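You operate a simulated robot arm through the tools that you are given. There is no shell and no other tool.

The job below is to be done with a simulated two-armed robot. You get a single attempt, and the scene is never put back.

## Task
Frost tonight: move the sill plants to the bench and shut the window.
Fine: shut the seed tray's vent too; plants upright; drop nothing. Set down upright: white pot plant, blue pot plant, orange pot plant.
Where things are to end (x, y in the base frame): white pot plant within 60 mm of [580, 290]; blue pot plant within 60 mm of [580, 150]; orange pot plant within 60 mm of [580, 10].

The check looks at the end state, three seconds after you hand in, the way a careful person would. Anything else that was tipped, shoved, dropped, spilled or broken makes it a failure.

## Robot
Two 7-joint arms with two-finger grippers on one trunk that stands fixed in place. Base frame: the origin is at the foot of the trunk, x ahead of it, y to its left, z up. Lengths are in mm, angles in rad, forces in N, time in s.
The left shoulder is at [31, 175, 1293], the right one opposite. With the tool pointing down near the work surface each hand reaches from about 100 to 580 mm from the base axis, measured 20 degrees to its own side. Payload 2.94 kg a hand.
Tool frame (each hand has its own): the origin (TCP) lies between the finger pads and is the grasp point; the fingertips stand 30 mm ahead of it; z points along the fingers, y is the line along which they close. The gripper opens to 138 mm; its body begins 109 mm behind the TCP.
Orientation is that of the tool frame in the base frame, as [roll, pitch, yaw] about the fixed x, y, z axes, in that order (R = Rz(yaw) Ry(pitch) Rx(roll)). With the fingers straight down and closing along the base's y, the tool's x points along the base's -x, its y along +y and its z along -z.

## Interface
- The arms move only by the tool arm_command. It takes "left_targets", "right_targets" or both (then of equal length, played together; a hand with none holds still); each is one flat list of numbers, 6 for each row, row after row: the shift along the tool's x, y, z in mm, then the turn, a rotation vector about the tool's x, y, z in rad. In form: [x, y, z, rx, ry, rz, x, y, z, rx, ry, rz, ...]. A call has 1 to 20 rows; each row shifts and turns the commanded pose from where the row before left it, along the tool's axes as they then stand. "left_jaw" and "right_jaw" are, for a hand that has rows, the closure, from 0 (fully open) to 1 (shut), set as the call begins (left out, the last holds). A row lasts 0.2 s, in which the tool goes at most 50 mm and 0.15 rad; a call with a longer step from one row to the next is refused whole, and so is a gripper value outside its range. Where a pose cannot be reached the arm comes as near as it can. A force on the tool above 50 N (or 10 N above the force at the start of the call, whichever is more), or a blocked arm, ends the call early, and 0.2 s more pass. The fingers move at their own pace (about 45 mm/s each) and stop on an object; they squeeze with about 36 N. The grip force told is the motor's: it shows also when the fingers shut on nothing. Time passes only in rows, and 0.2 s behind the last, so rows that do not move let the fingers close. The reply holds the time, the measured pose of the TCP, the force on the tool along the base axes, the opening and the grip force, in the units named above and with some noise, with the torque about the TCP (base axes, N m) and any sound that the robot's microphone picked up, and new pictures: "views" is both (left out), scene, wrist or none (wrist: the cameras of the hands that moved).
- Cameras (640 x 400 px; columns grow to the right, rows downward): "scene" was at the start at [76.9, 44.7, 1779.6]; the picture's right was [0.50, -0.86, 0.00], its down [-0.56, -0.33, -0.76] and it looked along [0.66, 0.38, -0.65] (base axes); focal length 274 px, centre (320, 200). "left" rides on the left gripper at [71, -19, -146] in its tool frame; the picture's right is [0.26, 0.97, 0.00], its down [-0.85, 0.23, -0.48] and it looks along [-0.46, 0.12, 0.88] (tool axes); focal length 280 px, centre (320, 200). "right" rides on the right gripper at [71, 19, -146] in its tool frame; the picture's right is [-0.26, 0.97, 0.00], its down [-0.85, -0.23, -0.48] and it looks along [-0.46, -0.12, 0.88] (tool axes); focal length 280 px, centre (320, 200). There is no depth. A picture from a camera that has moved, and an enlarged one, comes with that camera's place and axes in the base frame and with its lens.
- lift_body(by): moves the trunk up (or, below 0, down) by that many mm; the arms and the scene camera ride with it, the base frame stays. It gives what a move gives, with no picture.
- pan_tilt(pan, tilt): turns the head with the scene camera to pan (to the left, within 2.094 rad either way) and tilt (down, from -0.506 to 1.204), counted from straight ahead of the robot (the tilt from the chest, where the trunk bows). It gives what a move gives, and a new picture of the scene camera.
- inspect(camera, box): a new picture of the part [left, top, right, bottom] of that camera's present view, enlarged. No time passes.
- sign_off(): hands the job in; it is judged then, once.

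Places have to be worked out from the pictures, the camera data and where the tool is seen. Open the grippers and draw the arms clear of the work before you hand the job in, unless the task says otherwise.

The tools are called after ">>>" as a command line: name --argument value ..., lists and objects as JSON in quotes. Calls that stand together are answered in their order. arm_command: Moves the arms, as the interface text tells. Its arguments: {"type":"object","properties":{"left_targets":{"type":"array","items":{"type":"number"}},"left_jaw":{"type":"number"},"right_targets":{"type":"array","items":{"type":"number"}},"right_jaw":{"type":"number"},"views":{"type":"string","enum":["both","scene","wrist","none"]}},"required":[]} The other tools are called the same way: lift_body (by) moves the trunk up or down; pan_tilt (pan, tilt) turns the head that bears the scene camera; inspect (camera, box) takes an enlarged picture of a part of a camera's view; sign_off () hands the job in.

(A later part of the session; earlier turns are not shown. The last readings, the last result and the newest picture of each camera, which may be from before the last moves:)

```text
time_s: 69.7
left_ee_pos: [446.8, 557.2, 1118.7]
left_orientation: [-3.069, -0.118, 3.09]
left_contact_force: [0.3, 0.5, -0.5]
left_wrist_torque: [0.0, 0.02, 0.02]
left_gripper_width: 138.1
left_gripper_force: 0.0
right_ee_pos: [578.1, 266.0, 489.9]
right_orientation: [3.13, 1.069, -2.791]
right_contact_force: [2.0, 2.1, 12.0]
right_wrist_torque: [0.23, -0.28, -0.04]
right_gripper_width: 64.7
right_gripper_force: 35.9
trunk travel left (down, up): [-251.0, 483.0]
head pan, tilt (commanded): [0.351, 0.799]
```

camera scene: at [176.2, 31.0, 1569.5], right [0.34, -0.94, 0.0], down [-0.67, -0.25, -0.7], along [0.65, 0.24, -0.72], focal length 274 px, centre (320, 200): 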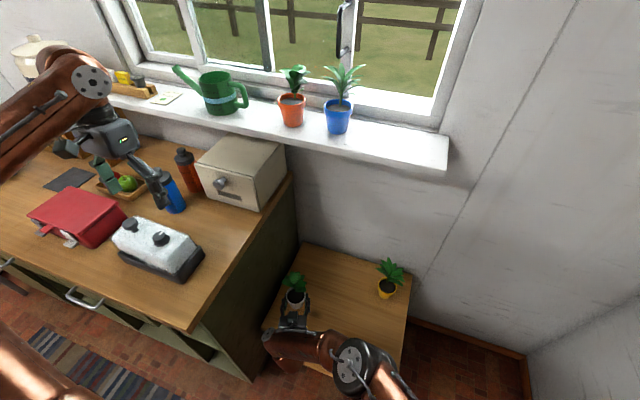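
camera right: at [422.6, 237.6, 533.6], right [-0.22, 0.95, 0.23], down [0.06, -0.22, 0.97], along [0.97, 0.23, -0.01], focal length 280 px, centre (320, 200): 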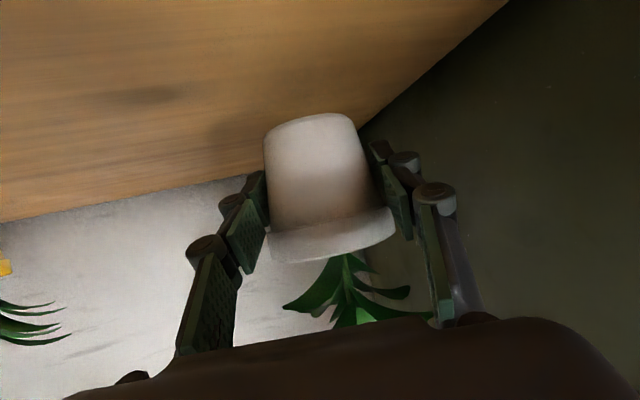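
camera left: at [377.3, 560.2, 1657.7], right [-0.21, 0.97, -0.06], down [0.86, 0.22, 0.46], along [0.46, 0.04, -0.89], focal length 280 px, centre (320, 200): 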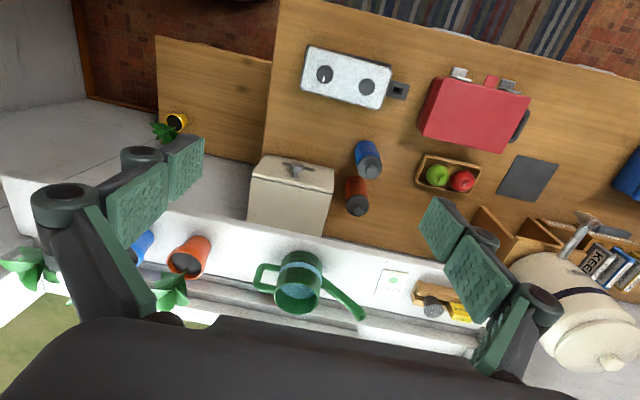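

The pot touched down at TCP z≈497 (bench ≈ 466) and the fingers slid slightly down its taper; it's resting on the bench. I open the fingers to release it.

>>> arm_command --right_targets '[0, 0, 0, 0, 0, 0, 0, 0, 0, 0, 0, 0, 0, 0, 0, 0, 0, 0, 0, 0, 0, 0, 0, 0]' --right_jaw 0.32 --views "both"

>>> inspect --camera "scene" --box '[240, 230, 420, 350]'

```text
time_s: 70.7
left_ee_pos: [447.4, 558.0, 1118.2]
left_orientation: [-3.069, -0.118, 3.092]
left_contact_force: [0.3, -0.5, -0.5]
left_wrist_torque: [0.01, 0.0, 0.01]
left_gripper_width: 137.9
left_gripper_force: 0.1
right_ee_pos: [577.0, 267.2, 490.7]
right_orientation: [3.129, 1.067, -2.792]
right_contact_force: [-0.4, 0.3, 0.4]
right_wrist_torque: [0.0, 0.04, 0.0]
right_gripper_width: 93.9
right_gripper_force: 0.0
trunk travel left (down, up): [-251.0, 483.0]
head pan, tilt (commanded): [0.351, 0.799]
camera scene: at [186.0, 30.8, 1555.0], right [0.34, -0.94, 0.0], down [-0.67, -0.25, -0.7], along [0.65, 0.24, -0.72], focal length 274 px, centre (320, 200)
camera right: at [418.9, 226.9, 498.6], right [-0.22, 0.95, 0.24], down [0.08, -0.22, 0.97], along [0.97, 0.23, -0.02], focal length 280 px, centre (320, 200)
```

scene: 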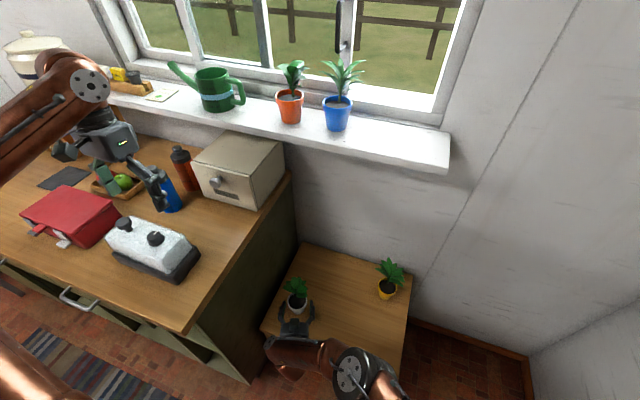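
right: 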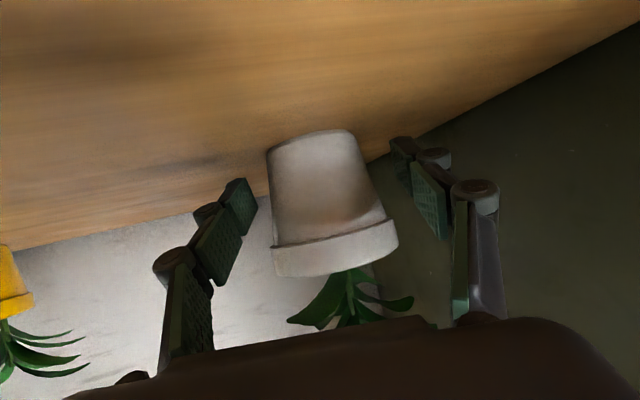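

```text
3.33 times, centred on (330, 290) of scene
camera zoom: at [186.0, 30.8, 1555.0], right [0.34, -0.94, 0.0], down [-0.67, -0.25, -0.7], along [0.65, 0.24, -0.72], focal length 914 px, centre (287, -100)
```

zoom: 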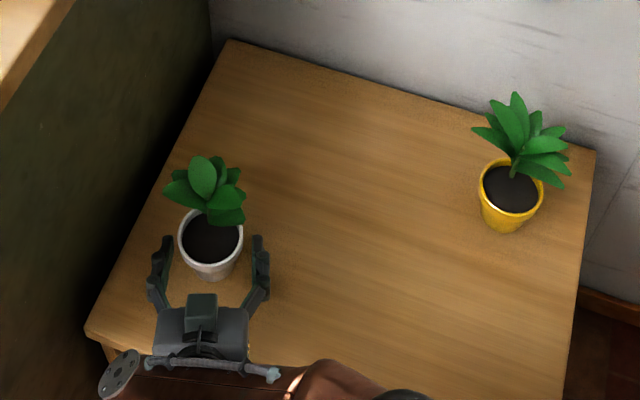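

The white pot stands upright at about [580, 269]. I withdraw straight back along the finger axis, which sweeps no new space.

>>> arm_command --right_targets '[0, 0, -15, 0, 0, 0, 0, 0, -25, 0, 0, 0, 0, 0, -25, 0, 0, 0, 0, 0, -25, 0, 0, 0, 0, 0, -25, 0, 0, 0, 0, 0, -25, 0, 0, 0]' --views "both"

```text
time_s: 72.1
left_ee_pos: [447.1, 557.7, 1118.5]
left_orientation: [-3.067, -0.118, 3.095]
left_contact_force: [0.2, 0.0, 0.6]
left_wrist_torque: [-0.01, -0.01, -0.02]
left_gripper_width: 137.9
left_gripper_force: 0.1
right_ee_pos: [463.7, 221.7, 556.2]
right_orientation: [3.13, 1.068, -2.794]
right_contact_force: [-0.4, 0.5, -1.3]
right_wrist_torque: [0.0, -0.01, 0.02]
right_gripper_width: 93.8
right_gripper_force: 0.1
trunk travel left (down, up): [-251.0, 483.0]
head pan, tilt (commanded): [0.351, 0.799]
camera scene: at [185.5, 30.8, 1555.1], right [0.34, -0.94, 0.0], down [-0.67, -0.25, -0.7], along [0.65, 0.24, -0.72], focal length 274 px, centre (320, 200)
camera right: at [305.0, 182.5, 566.2], right [-0.22, 0.95, 0.24], down [0.08, -0.22, 0.97], along [0.97, 0.23, -0.02], focal length 280 px, centre (320, 200)
```

scene: 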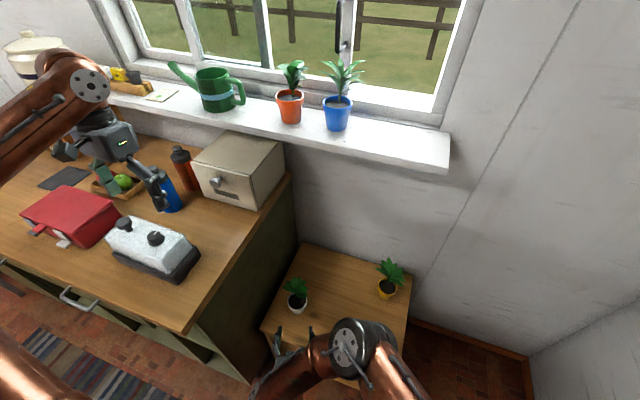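
right: 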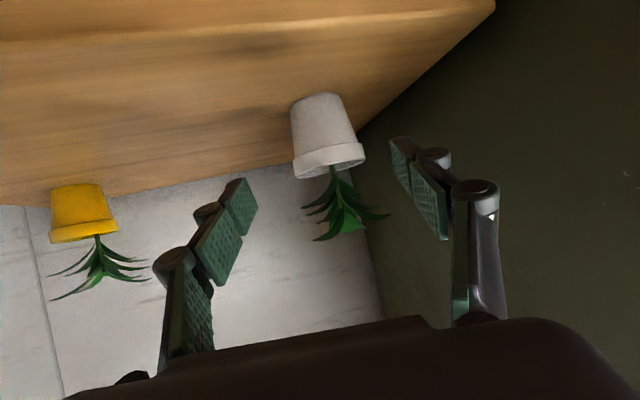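

White is placed and clear. I raise the right hand straight up in front of the bench to sill height for the blue pot.

>>> arm_command --right_targets '[-39, 0, -21.5, 0, 0, 0, -39, 0, -21.5, 0, 0, 0, -39, 0, -21.5, 0, 0, 0, -39, 0, -21.5, 0, 0, 0, -39, 0, -21.5, 0, 0, 0, -39, 0, -21.5, 0, 0, 0, -39, 0, -21.5, 0, 0, 0, -39, 0, -21.5, 0, 0, 0, -39, 0, -21.5, 0, 0, 0, -39, 0, -21.5, 0, 0, 0, -39, 0, -21.5, 0, 0, 0, -39, 0, -21.5, 0, 0, 0, -39, 0, -21.5, 0, 0, 0, -39, 0, -21.5, 0, 0, 0, -39, 0, -21.5, 0, 0, 0]' --views "both"

```text
time_s: 75.3
left_ee_pos: [447.3, 556.9, 1118.9]
left_orientation: [-3.068, -0.119, 3.091]
left_contact_force: [0.2, 0.8, 0.8]
left_wrist_torque: [0.01, 0.0, 0.01]
left_gripper_width: 138.0
left_gripper_force: 0.1
right_ee_pos: [462.0, 217.2, 1226.1]
right_orientation: [3.131, 1.067, -2.79]
right_contact_force: [-1.3, -0.1, 0.1]
right_wrist_torque: [0.03, -0.02, 0.01]
right_gripper_width: 94.1
right_gripper_force: 0.0
trunk travel left (down, up): [-251.0, 483.0]
head pan, tilt (commanded): [0.351, 0.799]
camera scene: at [185.2, 29.5, 1555.1], right [0.34, -0.94, 0.0], down [-0.67, -0.25, -0.7], along [0.65, 0.24, -0.72], focal length 274 px, centre (320, 200)
camera right: at [303.2, 178.7, 1233.7], right [-0.22, 0.95, 0.23], down [0.07, -0.22, 0.97], along [0.97, 0.23, -0.02], focal length 280 px, centre (320, 200)
```

scene: 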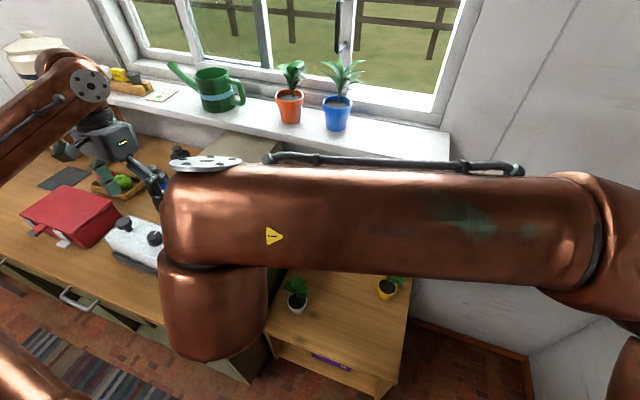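
right: 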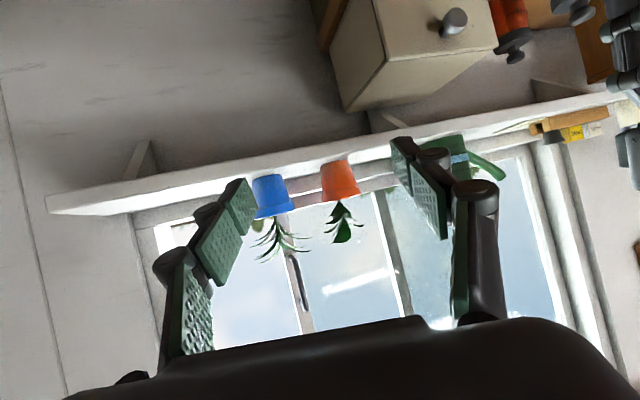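

I move to a pre-grasp in front of the blue pot, about [721, 179, 1251].

>>> arm_command --right_targets '[-19, -17.9, 27.1, 0, 0, 0, -19, -17.9, 27.1, 0, 0, 0, -19, -17.9, 27.1, 0, 0, 0, -19, -17.9, 27.1, 0, 0, 0, -19, -17.9, 27.1, 0, 0, 0, -19, -17.9, 27.1, 0, 0, 0, -19, -17.9, 27.1, 0, 0, 0]' --views "both"

>>> inspect --camera "right" --box '[160, 0, 480, 240]'

```text
time_s: 76.9
left_ee_pos: [449.6, 556.8, 1117.8]
left_orientation: [-3.069, -0.119, 3.089]
left_contact_force: [-0.2, 0.2, -0.3]
left_wrist_torque: [-0.01, 0.02, -0.01]
left_gripper_width: 138.1
left_gripper_force: 0.0
right_ee_pos: [724.3, 182.1, 1251.1]
right_orientation: [3.128, 1.069, -2.791]
right_contact_force: [0.0, 0.0, -0.5]
right_wrist_torque: [0.04, -0.01, 0.03]
right_gripper_width: 93.8
right_gripper_force: 0.1
trunk travel left (down, up): [-251.0, 483.0]
head pan, tilt (commanded): [0.351, 0.799]
camera scene: at [187.0, 30.4, 1554.8], right [0.34, -0.94, 0.0], down [-0.67, -0.25, -0.7], along [0.65, 0.24, -0.72], focal length 274 px, centre (320, 200)
camera right: at [566.4, 142.1, 1259.0], right [-0.22, 0.95, 0.23], down [0.08, -0.22, 0.97], along [0.97, 0.23, -0.02], focal length 280 px, centre (320, 200)
```

scene: 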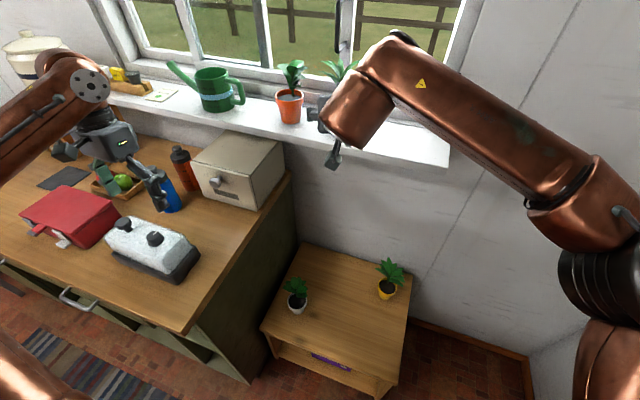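
right: 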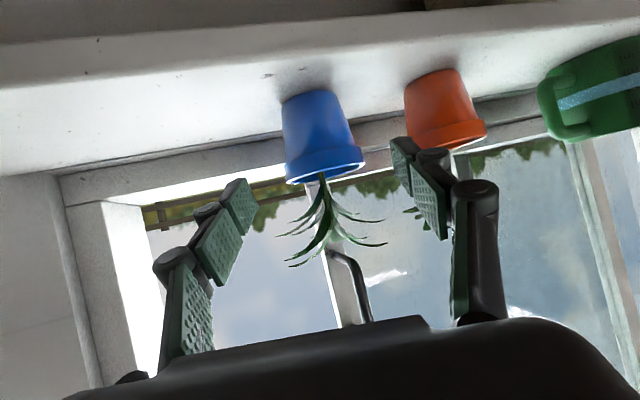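

```text
1.67 times, centred on (320, 120) of right
camera zoom: at [566.4, 142.1, 1259.0], right [-0.22, 0.95, 0.23], down [0.08, -0.22, 0.97], along [0.97, 0.23, -0.02], focal length 467 px, centre (320, 333)
```

zoom: 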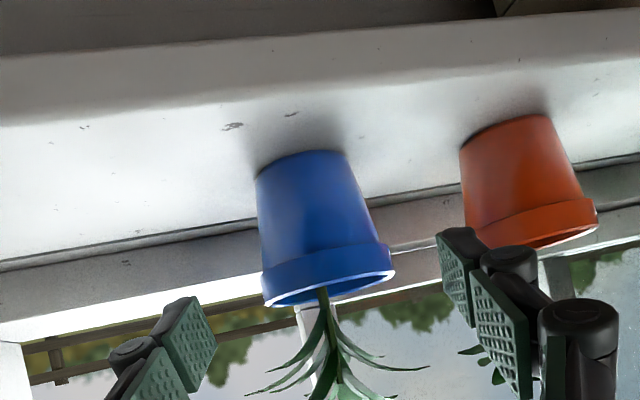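

Blue pot confirmed at ≈[816, 211], 2 mm right of my axis. I advance 80 mm along the fingers with that correction and check.

>>> arm_command --right_targets '[0.7, -0.7, 26.3, 0, 0, 0, 0.7, -0.7, 26.3, 0, 0, 0, 0.7, -0.7, 26.3, 0, 0, 0]' --views "wrist"

>>> inspect --camera "right" --box '[160, 0, 480, 240]'

```text
time_s: 77.7
left_ee_pos: [448.7, 558.1, 1118.1]
left_orientation: [-3.067, -0.119, 3.091]
left_contact_force: [0.1, 0.1, 0.0]
left_wrist_torque: [0.0, 0.05, 0.03]
left_gripper_width: 137.9
left_gripper_force: 0.0
right_ee_pos: [789.3, 206.5, 1211.8]
right_orientation: [3.129, 1.07, -2.789]
right_contact_force: [0.9, -0.3, 0.7]
right_wrist_torque: [-0.02, -0.01, -0.01]
right_gripper_width: 93.8
right_gripper_force: 0.0
trunk travel left (down, up): [-251.0, 483.0]
head pan, tilt (commanded): [0.351, 0.799]
camera right: at [631.5, 165.6, 1219.9], right [-0.22, 0.95, 0.23], down [0.08, -0.22, 0.97], along [0.97, 0.23, -0.02], focal length 280 px, centre (320, 200)
```

right: 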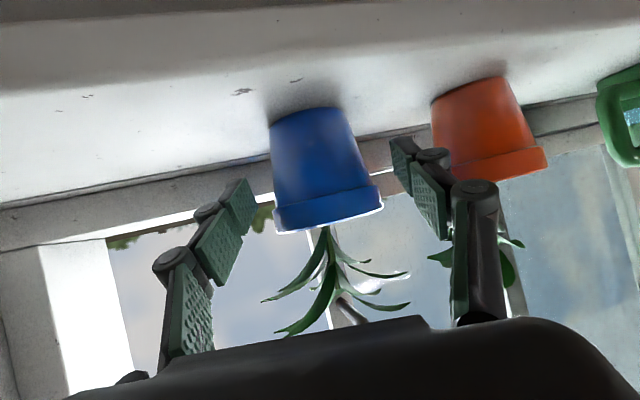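

```text
1.67 times, centred on (320, 120) of right
camera zoom: at [631.5, 165.6, 1219.9], right [-0.22, 0.95, 0.23], down [0.08, -0.22, 0.97], along [0.97, 0.23, -0.02], focal length 467 px, centre (320, 333)
```

zoom: 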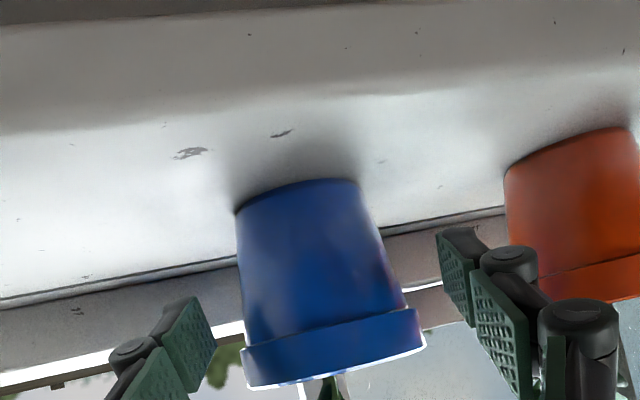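

Centred; the pot's axis is ~23 mm ahead of the TCP. I advance the last 23 mm (down to z≈1198) and close.

>>> arm_command --right_targets '[1.6, -0.5, 11.7, 0, 0, 0, 1.6, -0.5, 11.7, 0, 0, 0]' --views "none"

>>> arm_command --right_targets '[0, 0, 0, 0, 0, 0, 0, 0, 0, 0, 0, 0, 0, 0, 0, 0, 0, 0, 0, 0, 0, 0, 0, 0, 0, 0, 0, 0, 0, 0]' --right_jaw 0.8 --views "wrist"

>>> inspect --camera "right" --box '[160, 40, 480, 280]'

```text
time_s: 78.3
left_ee_pos: [448.8, 558.6, 1117.5]
left_orientation: [-3.067, -0.118, 3.093]
left_contact_force: [-0.7, -0.2, 0.0]
left_wrist_torque: [0.0, 0.01, 0.03]
left_gripper_width: 137.9
left_gripper_force: 0.0
right_ee_pos: [807.8, 209.4, 1197.8]
right_orientation: [3.131, 1.068, -2.79]
right_contact_force: [0.1, 0.8, -0.5]
right_wrist_torque: [-0.02, -0.03, -0.04]
right_gripper_width: 93.8
right_gripper_force: 0.1
trunk travel left (down, up): [-251.0, 483.0]
head pan, tilt (commanded): [0.351, 0.799]
```

```text
time_s: 79.5
left_ee_pos: [448.5, 558.6, 1117.6]
left_orientation: [-3.068, -0.119, 3.09]
left_contact_force: [0.6, -0.1, 0.7]
left_wrist_torque: [0.03, -0.01, 0.01]
left_gripper_width: 138.0
left_gripper_force: 0.0
right_ee_pos: [806.7, 211.5, 1197.7]
right_orientation: [3.129, 1.067, -2.789]
right_contact_force: [0.6, -0.1, -0.3]
right_wrist_torque: [-0.07, -0.05, -0.02]
right_gripper_width: 65.0
right_gripper_force: 35.9
trunk travel left (down, up): [-251.0, 483.0]
head pan, tilt (commanded): [0.351, 0.799]
camera right: at [649.0, 171.6, 1205.8], right [-0.22, 0.95, 0.24], down [0.07, -0.22, 0.97], along [0.97, 0.23, -0.02], focal length 280 px, centre (320, 200)
```

right: 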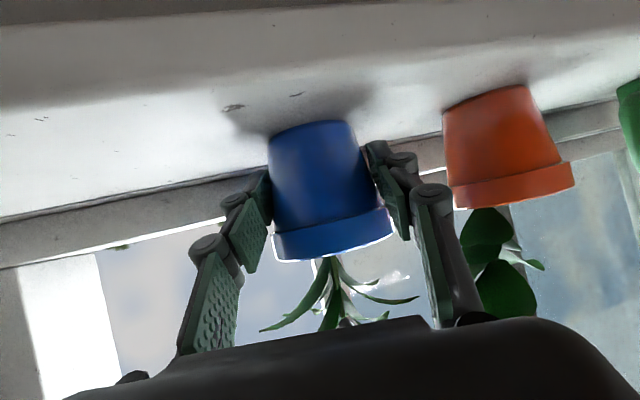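

```text
1.67 times, centred on (320, 160) of right
camera zoom: at [649.0, 171.6, 1205.8], right [-0.22, 0.95, 0.24], down [0.07, -0.22, 0.97], along [0.97, 0.23, -0.02], focal length 467 px, centre (320, 267)
```

zoom: 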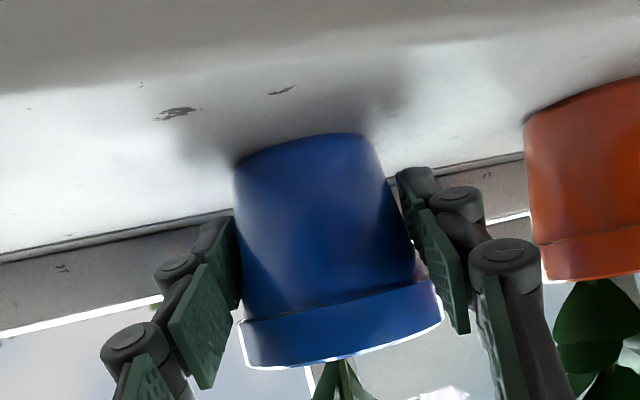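

Gripped at 65 mm below the collar. Slow 8 mm lift test.

>>> arm_command --right_targets '[-1.76, 0, -0.96, 0, 0, 0, -1.76, 0, -0.96, 0, 0, 0, -1.76, 0, -0.96, 0, 0, 0, -1.76, 0, -0.96, 0, 0, 0]' --views "wrist"

```text
time_s: 80.5
left_ee_pos: [448.5, 558.0, 1118.8]
left_orientation: [-3.068, -0.119, 3.094]
left_contact_force: [-0.4, -0.9, 0.1]
left_wrist_torque: [0.02, 0.04, 0.05]
left_gripper_width: 137.8
left_gripper_force: 0.1
right_ee_pos: [806.7, 210.2, 1204.5]
right_orientation: [3.131, 1.069, -2.792]
right_contact_force: [0.2, -0.2, -3.1]
right_wrist_torque: [0.0, 0.03, 0.02]
right_gripper_width: 65.0
right_gripper_force: 36.6
trunk travel left (down, up): [-251.0, 483.0]
head pan, tilt (commanded): [0.351, 0.799]
camera right: at [648.4, 172.2, 1212.8], right [-0.22, 0.95, 0.23], down [0.08, -0.22, 0.97], along [0.97, 0.23, -0.02], focal length 280 px, centre (320, 200)
```

right: 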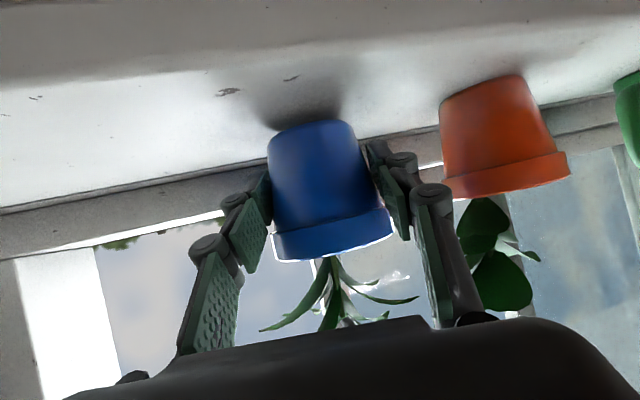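

Blue is lifted cleanly (3 N). I raise it 35 mm and retract it back from the sill.

>>> arm_command --right_targets '[-10.2, 0, -5.6, 0, 0, 0, -10.2, 0, -5.6, 0, 0, 0, -10.2, 0, -5.6, 0, 0, 0, 6, 0, -11, 0, 0, 0, 12, 0, -21.9, 0, 0, 0, 12, 0, -21.9, 0, 0, 0, 12, 0, -21.9, 0, 0, 0, 12, 0, -21.9, 0, 0, 0, 12, 0, -21.9, 0, 0, 0, 12, 0, -21.9, 0, 0, 0, 12, 0, -21.9, 0, 0, 0, 12, 0, -21.9, 0, 0, 0, 12, 0, -21.9, 0, 0, 0, 6, 0, -11, 0, 0, 0]' --views "both"

```text
time_s: 83.5
left_ee_pos: [448.3, 556.9, 1118.1]
left_orientation: [-3.068, -0.119, 3.092]
left_contact_force: [0.4, -0.6, 0.2]
left_wrist_torque: [0.01, -0.03, 0.02]
left_gripper_width: 137.9
left_gripper_force: 0.0
right_ee_pos: [570.4, 118.9, 1240.1]
right_orientation: [3.129, 1.068, -2.792]
right_contact_force: [0.5, -0.2, -2.2]
right_wrist_torque: [-0.01, 0.03, -0.02]
right_gripper_width: 64.9
right_gripper_force: 36.5
trunk travel left (down, up): [-251.0, 483.0]
head pan, tilt (commanded): [0.351, 0.799]
camera scene: at [186.0, 30.4, 1555.0], right [0.34, -0.94, 0.0], down [-0.67, -0.25, -0.7], along [0.65, 0.24, -0.72], focal length 274 px, centre (320, 200)
camera right: at [413.3, 81.1, 1247.7], right [-0.22, 0.95, 0.24], down [0.07, -0.22, 0.97], along [0.97, 0.23, -0.02], focal length 280 px, centre (320, 200)
```

scene: 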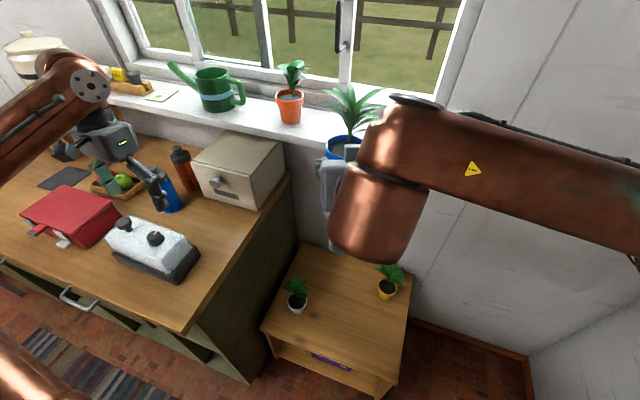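
right: 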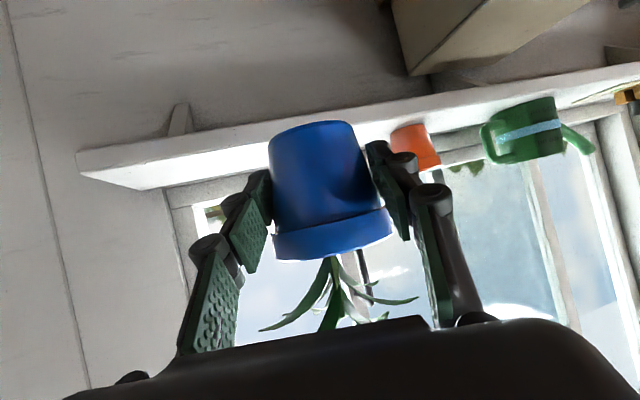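

Now I shift to y≈138 and descend with the blue pot, first to z≈800.

>>> arm_command --right_targets '[-2.2, 8.75, 4, 0, 0, 0, -2.2, 8.75, 4, 0, 0, 0, 26.3, 0, 14.4, 0, 0, 0, 35.07, 0, 19.2, 0, 0, 0, 35.07, 0, 19.2, 0, 0, 0, 35.07, 0, 19.2, 0, 0, 0, 35.07, 0, 19.2, 0, 0, 0, 35.07, 0, 19.2, 0, 0, 0, 35.07, 0, 19.2, 0, 0, 0, 35.07, 0, 19.2, 0, 0, 0, 35.07, 0, 19.2, 0, 0, 0, 35.07, 0, 19.2, 0, 0, 0, 35.07, 0, 19.2, 0, 0, 0]' --views "both"

```text
time_s: 86.3
left_ee_pos: [448.3, 557.8, 1117.7]
left_orientation: [-3.068, -0.119, 3.091]
left_contact_force: [-0.2, 0.2, -0.5]
left_wrist_torque: [-0.01, 0.03, 0.02]
left_gripper_width: 138.1
left_gripper_force: 0.0
right_ee_pos: [572.3, 144.8, 810.1]
right_orientation: [3.129, 1.07, -2.793]
right_contact_force: [0.4, -0.4, -2.1]
right_wrist_torque: [-0.01, 0.04, -0.01]
right_gripper_width: 65.1
right_gripper_force: 35.9
trunk travel left (down, up): [-251.0, 483.0]
head pan, tilt (commanded): [0.351, 0.799]
camera scene: at [186.9, 30.9, 1554.8], right [0.34, -0.94, 0.0], down [-0.67, -0.25, -0.7], along [0.65, 0.24, -0.72], focal length 274 px, centre (320, 200)
camera right: at [414.3, 106.5, 818.0], right [-0.22, 0.95, 0.24], down [0.08, -0.22, 0.97], along [0.97, 0.23, -0.02], focal length 280 px, centre (320, 200)
```

scene: 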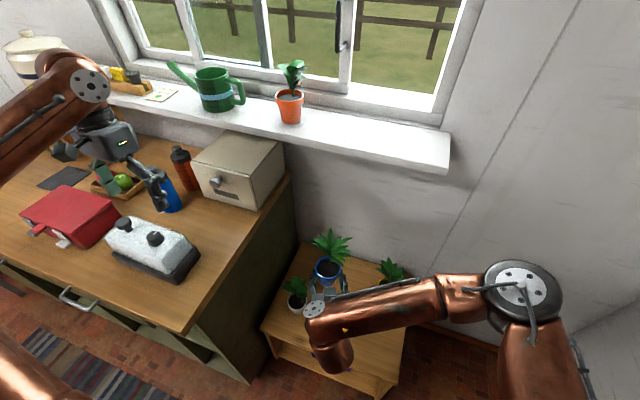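
right: 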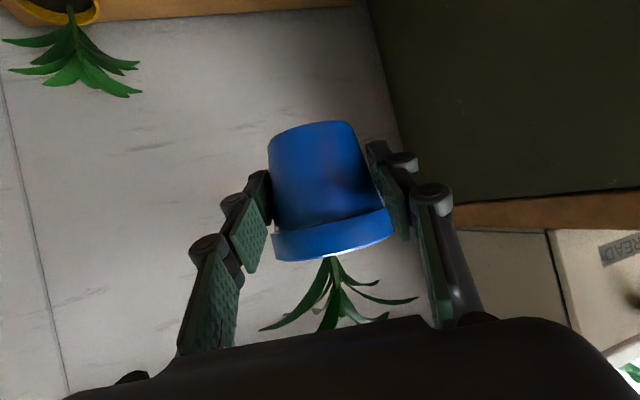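

I correct the small y drift (−8 mm) and descend to z≈540, then look.

>>> arm_command --right_targets '[1.3, -9, -2.4, 0, 0, 0, 33.8, -0.5, 18.6, 0, 0, 0, 33.8, -0.5, 18.6, 0, 0, 0, 33.8, -0.5, 18.6, 0, 0, 0, 33.8, -0.5, 18.6, 0, 0, 0, 33.8, -0.5, 18.6, 0, 0, 0, 33.8, -0.5, 18.6, 0, 0, 0, 33.8, -0.5, 18.6, 0, 0, 0]' --views "both"

>>> inspect --camera "scene" --box '[240, 220, 440, 400]'

```text
time_s: 88.1
left_ee_pos: [447.9, 557.9, 1116.7]
left_orientation: [-3.067, -0.117, 3.092]
left_contact_force: [0.7, 0.7, -0.7]
left_wrist_torque: [-0.04, 0.01, 0.04]
left_gripper_width: 137.9
left_gripper_force: 0.1
right_ee_pos: [574.7, 134.6, 540.4]
right_orientation: [3.13, 1.071, -2.791]
right_contact_force: [0.1, 0.4, -1.7]
right_wrist_torque: [-0.07, 0.06, 0.01]
right_gripper_width: 65.1
right_gripper_force: 36.4
trunk travel left (down, up): [-251.0, 483.0]
head pan, tilt (commanded): [0.351, 0.799]
camera scene: at [186.6, 31.0, 1554.9], right [0.34, -0.94, 0.0], down [-0.67, -0.25, -0.7], along [0.65, 0.24, -0.72], focal length 274 px, centre (320, 200)
camera right: at [416.1, 95.7, 547.9], right [-0.22, 0.95, 0.24], down [0.07, -0.22, 0.97], along [0.97, 0.23, -0.02], focal length 280 px, centre (320, 200)
```

scene: 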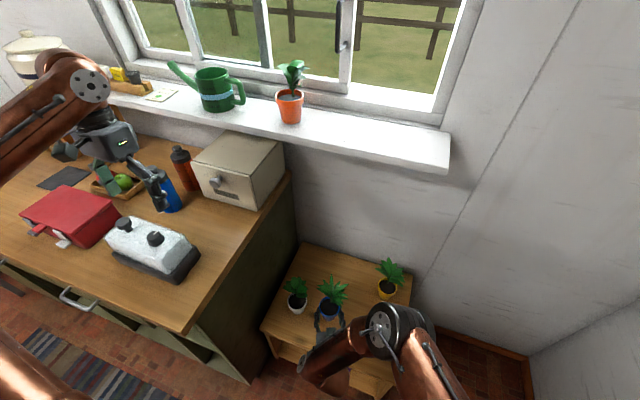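
right: 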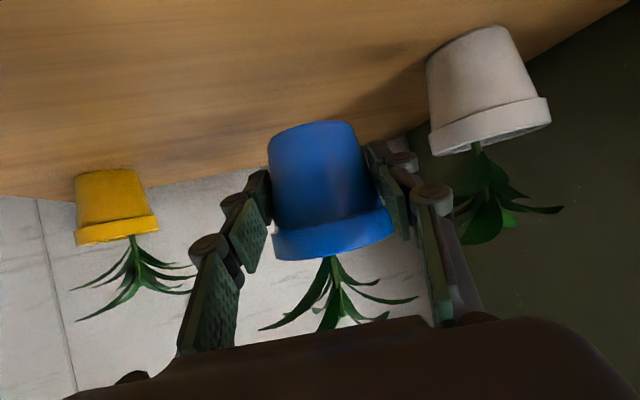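

```text
2.22 times, centred on (340, 310) of scene
camera zoom: at [186.6, 31.0, 1554.9], right [0.34, -0.94, 0.0], down [-0.67, -0.25, -0.7], along [0.65, 0.24, -0.72], focal length 609 px, centre (276, -44)
```

zoom: 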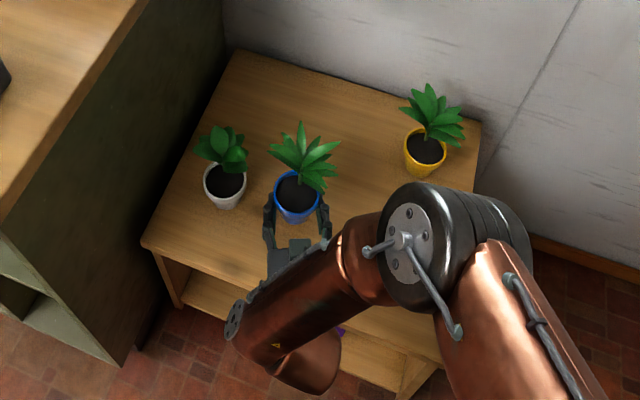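

Everything is clear. I lower 36 mm, then creep the last millimetres.

>>> arm_command --right_targets '[10.5, 0, 5.8, 0, 0, 0, 10.5, 0, 5.8, 0, 0, 0, 10.5, 0, 5.8, 0, 0, 0]' --views "none"

>>> arm_command --right_targets '[1.76, 0, 0.96, 0, 0, 0, 1.76, 0, 0.96, 0, 0, 0]' --views "none"

```text
time_s: 88.9
left_ee_pos: [447.7, 559.2, 1118.3]
left_orientation: [-3.067, -0.12, 3.094]
left_contact_force: [-0.8, -0.5, -1.1]
left_wrist_torque: [0.03, 0.02, -0.01]
left_gripper_width: 138.3
left_gripper_force: 0.1
right_ee_pos: [575.4, 133.0, 501.6]
right_orientation: [3.13, 1.067, -2.793]
right_contact_force: [0.1, -0.5, -2.4]
right_wrist_torque: [-0.04, 0.05, -0.02]
right_gripper_width: 64.8
right_gripper_force: 36.5
trunk travel left (down, up): [-251.0, 483.0]
head pan, tilt (commanded): [0.351, 0.799]
```

```text
time_s: 89.5
left_ee_pos: [448.4, 557.6, 1118.9]
left_orientation: [-3.068, -0.118, 3.091]
left_contact_force: [0.0, -0.1, -0.8]
left_wrist_torque: [0.0, -0.02, -0.03]
left_gripper_width: 137.5
left_gripper_force: 0.2
right_ee_pos: [573.9, 133.2, 499.0]
right_orientation: [3.129, 1.07, -2.793]
right_contact_force: [-0.2, 0.0, -3.4]
right_wrist_torque: [-0.04, 0.01, 0.01]
right_gripper_width: 65.0
right_gripper_force: 36.5
trunk travel left (down, up): [-251.0, 483.0]
head pan, tilt (commanded): [0.351, 0.799]
```

No contact yet at z 499; I creep down 2 mm at a time, watching the force.

>>> arm_command --right_targets '[1.76, 0, 0.96, 0, 0, 0]' --views "none"

>>> arm_command --right_targets '[1.32, 0, 0.72, 0, 0, 0]' --views "none"

```text
time_s: 89.9
left_ee_pos: [446.9, 558.6, 1119.4]
left_orientation: [-3.068, -0.119, 3.092]
left_contact_force: [1.4, -0.2, 0.1]
left_wrist_torque: [-0.03, -0.02, -0.04]
left_gripper_width: 138.2
left_gripper_force: 0.0
right_ee_pos: [574.5, 133.0, 496.9]
right_orientation: [3.129, 1.068, -2.791]
right_contact_force: [0.6, 0.2, -2.3]
right_wrist_torque: [-0.03, 0.02, 0.0]
right_gripper_width: 65.1
right_gripper_force: 35.7
trunk travel left (down, up): [-251.0, 483.0]
head pan, tilt (commanded): [0.351, 0.799]
```

```text
time_s: 90.3
left_ee_pos: [446.6, 557.9, 1119.7]
left_orientation: [-3.069, -0.118, 3.092]
left_contact_force: [-0.7, -0.3, -0.2]
left_wrist_torque: [0.0, -0.01, 0.03]
left_gripper_width: 138.2
left_gripper_force: 0.1
right_ee_pos: [573.9, 134.0, 497.3]
right_orientation: [3.129, 1.071, -2.792]
right_contact_force: [-2.7, -0.3, 7.3]
right_wrist_torque: [-0.2, 0.01, -0.08]
right_gripper_width: 64.5
right_gripper_force: 36.3
trunk travel left (down, up): [-251.0, 483.0]
head pan, tilt (commanded): [0.351, 0.799]
```

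Contact (net +10 N upward): the blue pot stands on the bench. I open the fingers to ~84 mm.

>>> arm_command --right_targets '[0, 0, 0, 0, 0, 0, 0, 0, 0, 0, 0, 0, 0, 0, 0, 0, 0, 0]' --right_jaw 0.38 --views "both"

>>> inspect --camera "scene" --box '[240, 230, 420, 350]'

```text
time_s: 91.1
left_ee_pos: [447.8, 557.9, 1119.3]
left_orientation: [-3.068, -0.118, 3.094]
left_contact_force: [-0.8, 0.0, -0.3]
left_wrist_torque: [0.01, 0.0, 0.0]
left_gripper_width: 137.9
left_gripper_force: 0.0
right_ee_pos: [575.6, 132.9, 496.9]
right_orientation: [3.129, 1.068, -2.791]
right_contact_force: [-0.6, -0.7, -0.1]
right_wrist_torque: [0.0, -0.03, -0.01]
right_gripper_width: 85.6
right_gripper_force: 0.1
trunk travel left (down, up): [-251.0, 483.0]
head pan, tilt (commanded): [0.351, 0.799]
camera scene: at [185.9, 30.7, 1555.0], right [0.34, -0.94, 0.0], down [-0.67, -0.25, -0.7], along [0.65, 0.24, -0.72], focal length 274 px, centre (320, 200)
camera right: at [416.4, 94.1, 504.8], right [-0.22, 0.95, 0.24], down [0.08, -0.22, 0.97], along [0.97, 0.23, -0.02], focal length 280 px, centre (320, 200)
```

scene: 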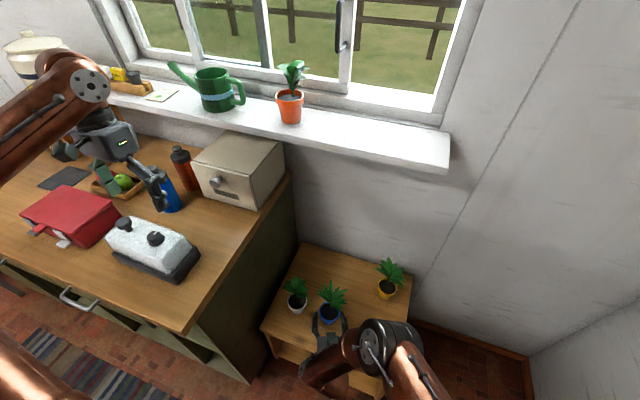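
right: 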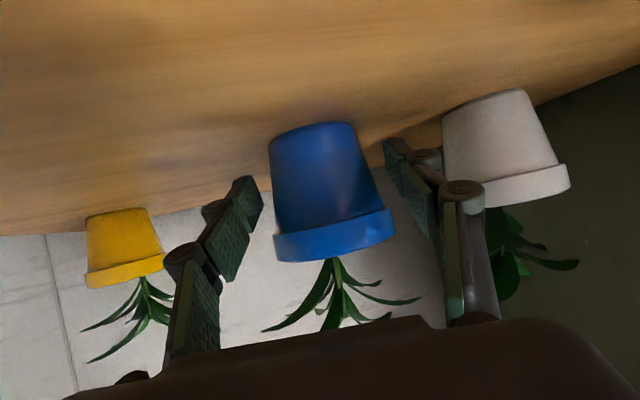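

```text
3.33 times, centred on (330, 290) of scene
camera zoom: at [185.9, 30.7, 1555.0], right [0.34, -0.94, 0.0], down [-0.67, -0.25, -0.7], along [0.65, 0.24, -0.72], focal length 914 px, centre (287, -100)
```

zoom: 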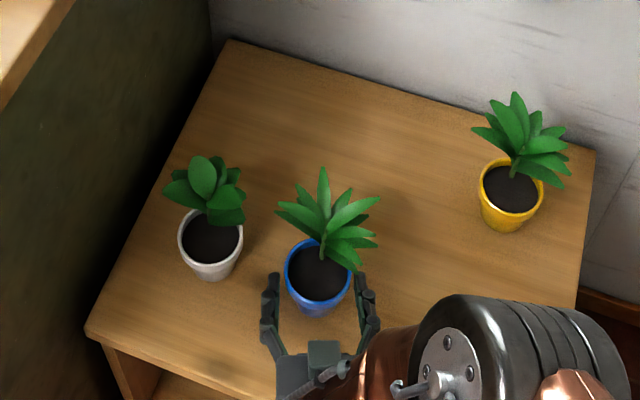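

Blue stands upright at about [590, 142]. I withdraw along the finger axis.

>>> arm_command --right_targets '[0, 0, -10, 0, 0, 0, 0, 0, -20, 0, 0, 0, 0, 0, -25, 0, 0, 0, 0, 0, -25, 0, 0, 0, 0, 0, -25, 0, 0, 0, 0, 0, -25, 0, 0, 0, 0, 0, -25, 0, 0, 0]' --views "both"

```text
time_s: 92.7
left_ee_pos: [447.6, 557.8, 1118.1]
left_orientation: [-3.069, -0.119, 3.092]
left_contact_force: [0.5, -1.1, 0.0]
left_wrist_torque: [-0.03, -0.03, 0.02]
left_gripper_width: 138.2
left_gripper_force: 0.1
right_ee_pos: [445.8, 85.9, 570.8]
right_orientation: [3.13, 1.067, -2.792]
right_contact_force: [-0.1, 0.4, 0.2]
right_wrist_torque: [-0.01, 0.01, 0.02]
right_gripper_width: 85.6
right_gripper_force: 0.0
trunk travel left (down, up): [-251.0, 483.0]
head pan, tilt (commanded): [0.351, 0.799]
camera scene: at [185.6, 30.5, 1555.0], right [0.34, -0.94, 0.0], down [-0.67, -0.25, -0.7], along [0.65, 0.24, -0.72], focal length 274 px, centre (320, 200)
camera right: at [288.0, 47.0, 579.5], right [-0.22, 0.95, 0.24], down [0.07, -0.22, 0.97], along [0.97, 0.23, -0.02], focal length 280 px, centre (320, 200)
```

scene: 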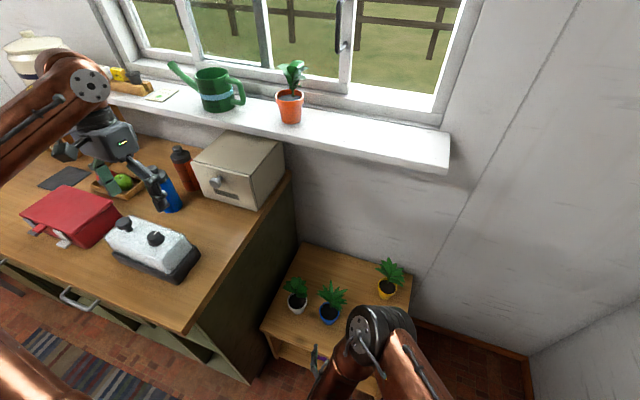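
right: 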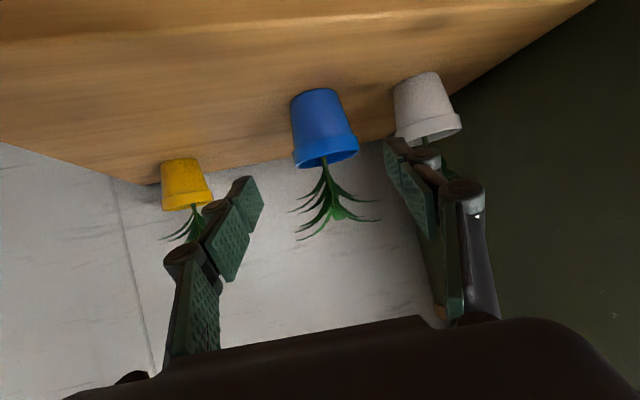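

Next the orange pot. I raise the right hand back to sill height.

>>> arm_command --right_targets '[-39.2, 0, -21.6, 0, 0, 0, -39.2, 0, -21.6, 0, 0, 0, -39.2, 0, -21.6, 0, 0, 0, -39.2, 0, -21.6, 0, 0, 0, -39.2, 0, -21.6, 0, 0, 0, -39.2, 0, -21.6, 0, 0, 0, -39.2, 0, -21.6, 0, 0, 0, -39.2, 0, -21.6, 0, 0, 0, -39.2, 0, -21.6, 0, 0, 0, -39.2, 0, -21.6, 0, 0, 0, -39.2, 0, -21.6, 0, 0, 0, -39.2, 0, -21.6, 0, 0, 0, -39.2, 0, -21.6, 0, 0, 0, -39.2, 0, -21.6, 0, 0, 0, -39.2, 0, -21.6, 0, 0, 0]' --right_jaw 0.32 --views "both"

```text
time_s: 95.9
left_ee_pos: [447.1, 557.1, 1119.2]
left_orientation: [-3.069, -0.118, 3.092]
left_contact_force: [-0.8, -0.3, 0.2]
left_wrist_torque: [0.01, 0.01, 0.03]
left_gripper_width: 137.7
left_gripper_force: 0.0
right_ee_pos: [444.0, 76.3, 1240.8]
right_orientation: [3.129, 1.069, -2.79]
right_contact_force: [0.2, 0.6, 0.4]
right_wrist_torque: [0.01, 0.03, -0.03]
right_gripper_width: 93.5
right_gripper_force: 0.0
trunk travel left (down, up): [-251.0, 483.0]
head pan, tilt (commanded): [0.351, 0.799]
camera scene: at [185.1, 29.7, 1555.1], right [0.34, -0.94, 0.0], down [-0.67, -0.25, -0.7], along [0.65, 0.24, -0.72], focal length 274 px, centre (320, 200)
camera right: at [285.3, 36.1, 1249.0], right [-0.22, 0.95, 0.24], down [0.08, -0.22, 0.97], along [0.97, 0.23, -0.02], focal length 280 px, centre (320, 200)
```

scene: 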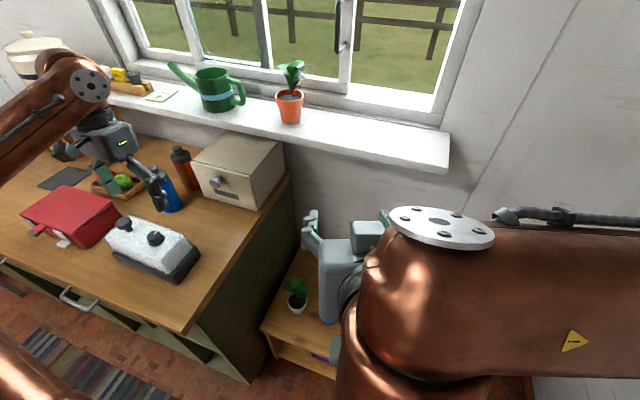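
right: 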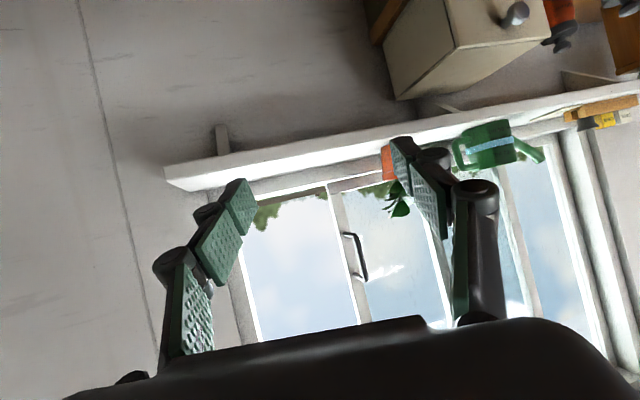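

I move to the pre-grasp in front of the orange pot, about [718, 311, 1251].

>>> arm_command --right_targets '[-19.05, 14, 32.4, 0, 0, 0, -19.05, 14, 32.4, 0, 0, 0, -19.05, 14, 32.4, 0, 0, 0, -19.05, 14, 32.4, 0, 0, 0, -19.05, 14, 32.4, 0, 0, 0, -19.05, 14, 32.4, 0, 0, 0, -19.05, 14, 32.4, 0, 0, 0, -19.05, 14, 32.4, 0, 0, 0, -19.05, 14, 32.4, 0, 0, 0]' --views "both"

>>> inspect --camera "right" --box '[160, 0, 480, 240]'

```text
time_s: 97.9
left_ee_pos: [449.5, 560.1, 1117.1]
left_orientation: [-3.066, -0.122, 3.091]
left_contact_force: [-0.1, 0.5, -0.5]
left_wrist_torque: [-0.07, 0.0, 0.03]
left_gripper_width: 137.7
left_gripper_force: 0.1
right_ee_pos: [717.4, 321.7, 1249.7]
right_orientation: [3.137, 1.067, -2.787]
right_contact_force: [0.2, 0.8, -0.3]
right_wrist_torque: [-0.05, 0.04, -0.01]
right_gripper_width: 94.1
right_gripper_force: 0.1
trunk travel left (down, up): [-251.0, 483.0]
head pan, tilt (commanded): [0.351, 0.799]
camera scene: at [187.0, 33.5, 1554.8], right [0.34, -0.94, 0.0], down [-0.67, -0.25, -0.7], along [0.65, 0.24, -0.72], focal length 274 px, centre (320, 200)
camera right: at [560.0, 282.5, 1258.5], right [-0.22, 0.95, 0.23], down [0.07, -0.22, 0.97], along [0.97, 0.23, -0.02], focal length 280 px, centre (320, 200)
```

scene: 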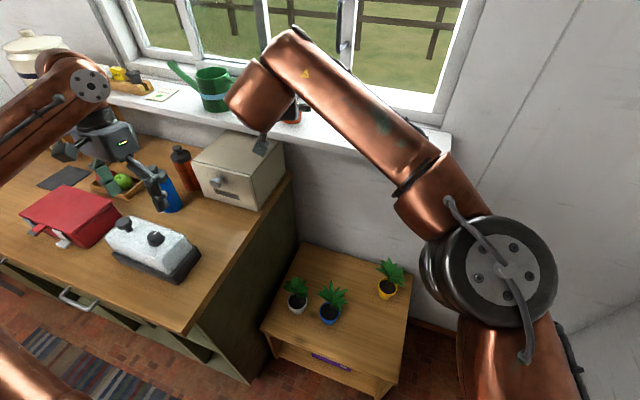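
right: 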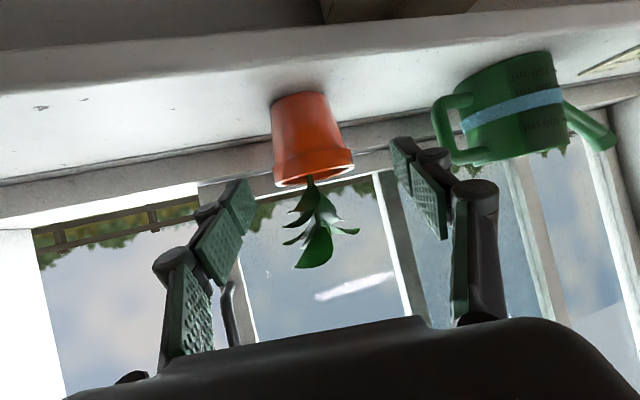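

```text
1.67 times, centred on (320, 120) of right
camera zoom: at [560.0, 282.5, 1258.5], right [-0.22, 0.95, 0.23], down [0.07, -0.22, 0.97], along [0.97, 0.23, -0.02], focal length 467 px, centre (320, 333)
```

zoom: 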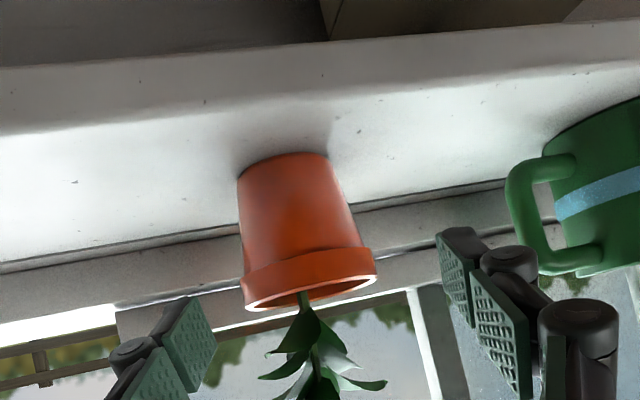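

The orange pot is ≈[810, 340], 12 mm to the right of my axis. I correct sideways and advance 65 mm.

>>> arm_command --right_targets '[0, -12.3, 10, 0, 0, 0, 1, 0, 27, 0, 0, 0, 1, 0, 28, 0, 0, 0]' --views "wrist"

>>> inspect --camera "right" --box '[160, 0, 480, 240]'

```text
time_s: 98.7
left_ee_pos: [448.9, 557.5, 1116.8]
left_orientation: [-3.067, -0.12, 3.091]
left_contact_force: [0.4, 0.2, -0.9]
left_wrist_torque: [-0.02, 0.04, 0.02]
left_gripper_width: 137.9
left_gripper_force: 0.1
right_ee_pos: [775.4, 328.4, 1217.9]
right_orientation: [3.132, 1.066, -2.789]
right_contact_force: [0.2, -0.5, 0.4]
right_wrist_torque: [0.0, 0.0, -0.01]
right_gripper_width: 93.9
right_gripper_force: 0.1
trunk travel left (down, up): [-251.0, 483.0]
head pan, tilt (commanded): [0.351, 0.799]
camera right: at [618.3, 288.5, 1226.7], right [-0.22, 0.95, 0.23], down [0.08, -0.22, 0.97], along [0.97, 0.23, -0.02], focal length 280 px, centre (320, 200)
```

right: 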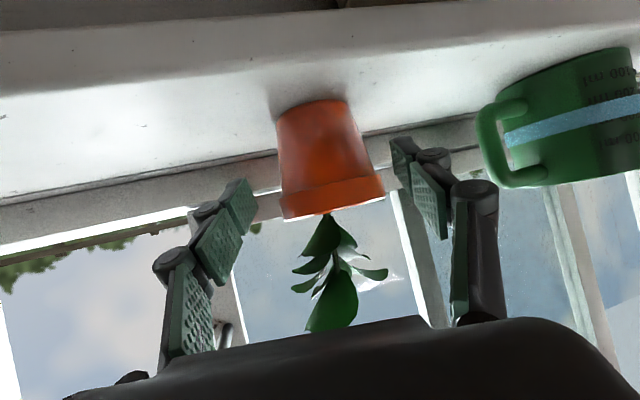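

```text
1.67 times, centred on (320, 120) of right
camera zoom: at [618.3, 288.5, 1226.7], right [-0.22, 0.95, 0.23], down [0.08, -0.22, 0.97], along [0.97, 0.23, -0.02], focal length 467 px, centre (320, 333)
```

zoom: 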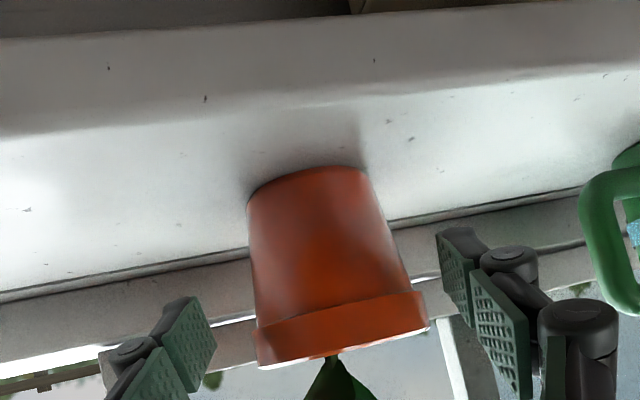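

Pot axis is 36 mm ahead and 2 mm left. I advance the last 36 mm along the fingers and close.

>>> arm_command --right_targets '[1.5, 1, 12, 0, 0, 0, 1, 1, 12, 0, 0, 0, 1, 0, 12, 0, 0, 0]' --views "none"

>>> arm_command --right_targets '[0, 0, 0, 0, 0, 0, 0, 0, 0, 0, 0, 0, 0, 0, 0, 0, 0, 0, 0, 0, 0, 0, 0, 0, 0, 0, 0, 0, 0, 0]' --right_jaw 0.8 --views "wrist"

>>> inspect --camera "right" --box '[160, 40, 480, 280]'

```text
time_s: 99.5
left_ee_pos: [448.6, 556.8, 1118.8]
left_orientation: [-3.067, -0.119, 3.091]
left_contact_force: [-0.1, 0.0, -0.4]
left_wrist_torque: [0.02, 0.04, -0.01]
left_gripper_width: 138.0
left_gripper_force: 0.1
right_ee_pos: [798.8, 337.1, 1191.3]
right_orientation: [3.127, 1.069, -2.795]
right_contact_force: [0.8, -0.6, 0.5]
right_wrist_torque: [0.0, 0.01, 0.05]
right_gripper_width: 93.7
right_gripper_force: 0.1
right hand out of reach, approached as far as the arm can: row 3
trunk travel left (down, up): [-251.0, 483.0]
head pan, tilt (commanded): [0.351, 0.799]
```

```text
time_s: 100.7
left_ee_pos: [447.3, 557.6, 1118.2]
left_orientation: [-3.068, -0.118, 3.093]
left_contact_force: [-0.1, 0.4, 0.3]
left_wrist_torque: [0.01, -0.01, -0.03]
left_gripper_width: 138.0
left_gripper_force: 0.1
right_ee_pos: [794.8, 338.0, 1191.5]
right_orientation: [3.128, 1.07, -2.79]
right_contact_force: [0.2, -1.1, 0.6]
right_wrist_torque: [-0.06, -0.11, -0.01]
right_gripper_width: 64.1
right_gripper_force: 35.6
trunk travel left (down, up): [-251.0, 483.0]
head pan, tilt (commanded): [0.351, 0.799]
camera right: at [638.2, 299.1, 1200.2], right [-0.22, 0.95, 0.24], down [0.07, -0.22, 0.97], along [0.97, 0.23, -0.02], focal length 280 px, centre (320, 200)
```

right: 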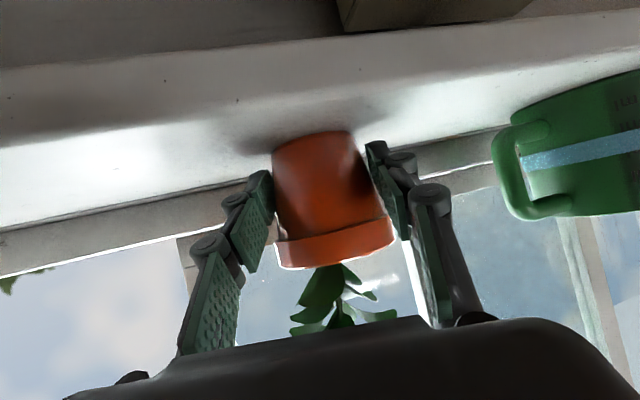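

```text
1.67 times, centred on (320, 160) of right
camera zoom: at [638.2, 299.1, 1200.2], right [-0.22, 0.95, 0.24], down [0.07, -0.22, 0.97], along [0.97, 0.23, -0.02], focal length 467 px, centre (320, 267)
```

zoom: 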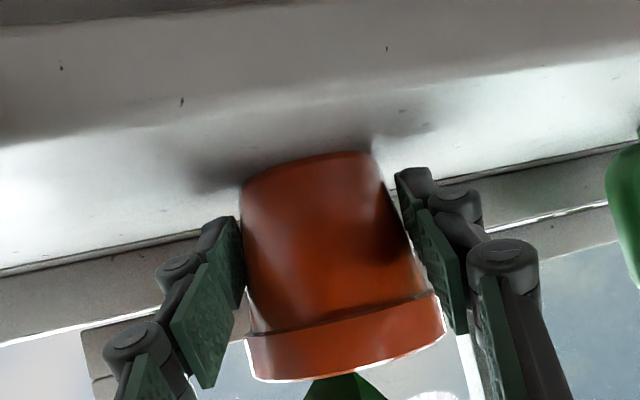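

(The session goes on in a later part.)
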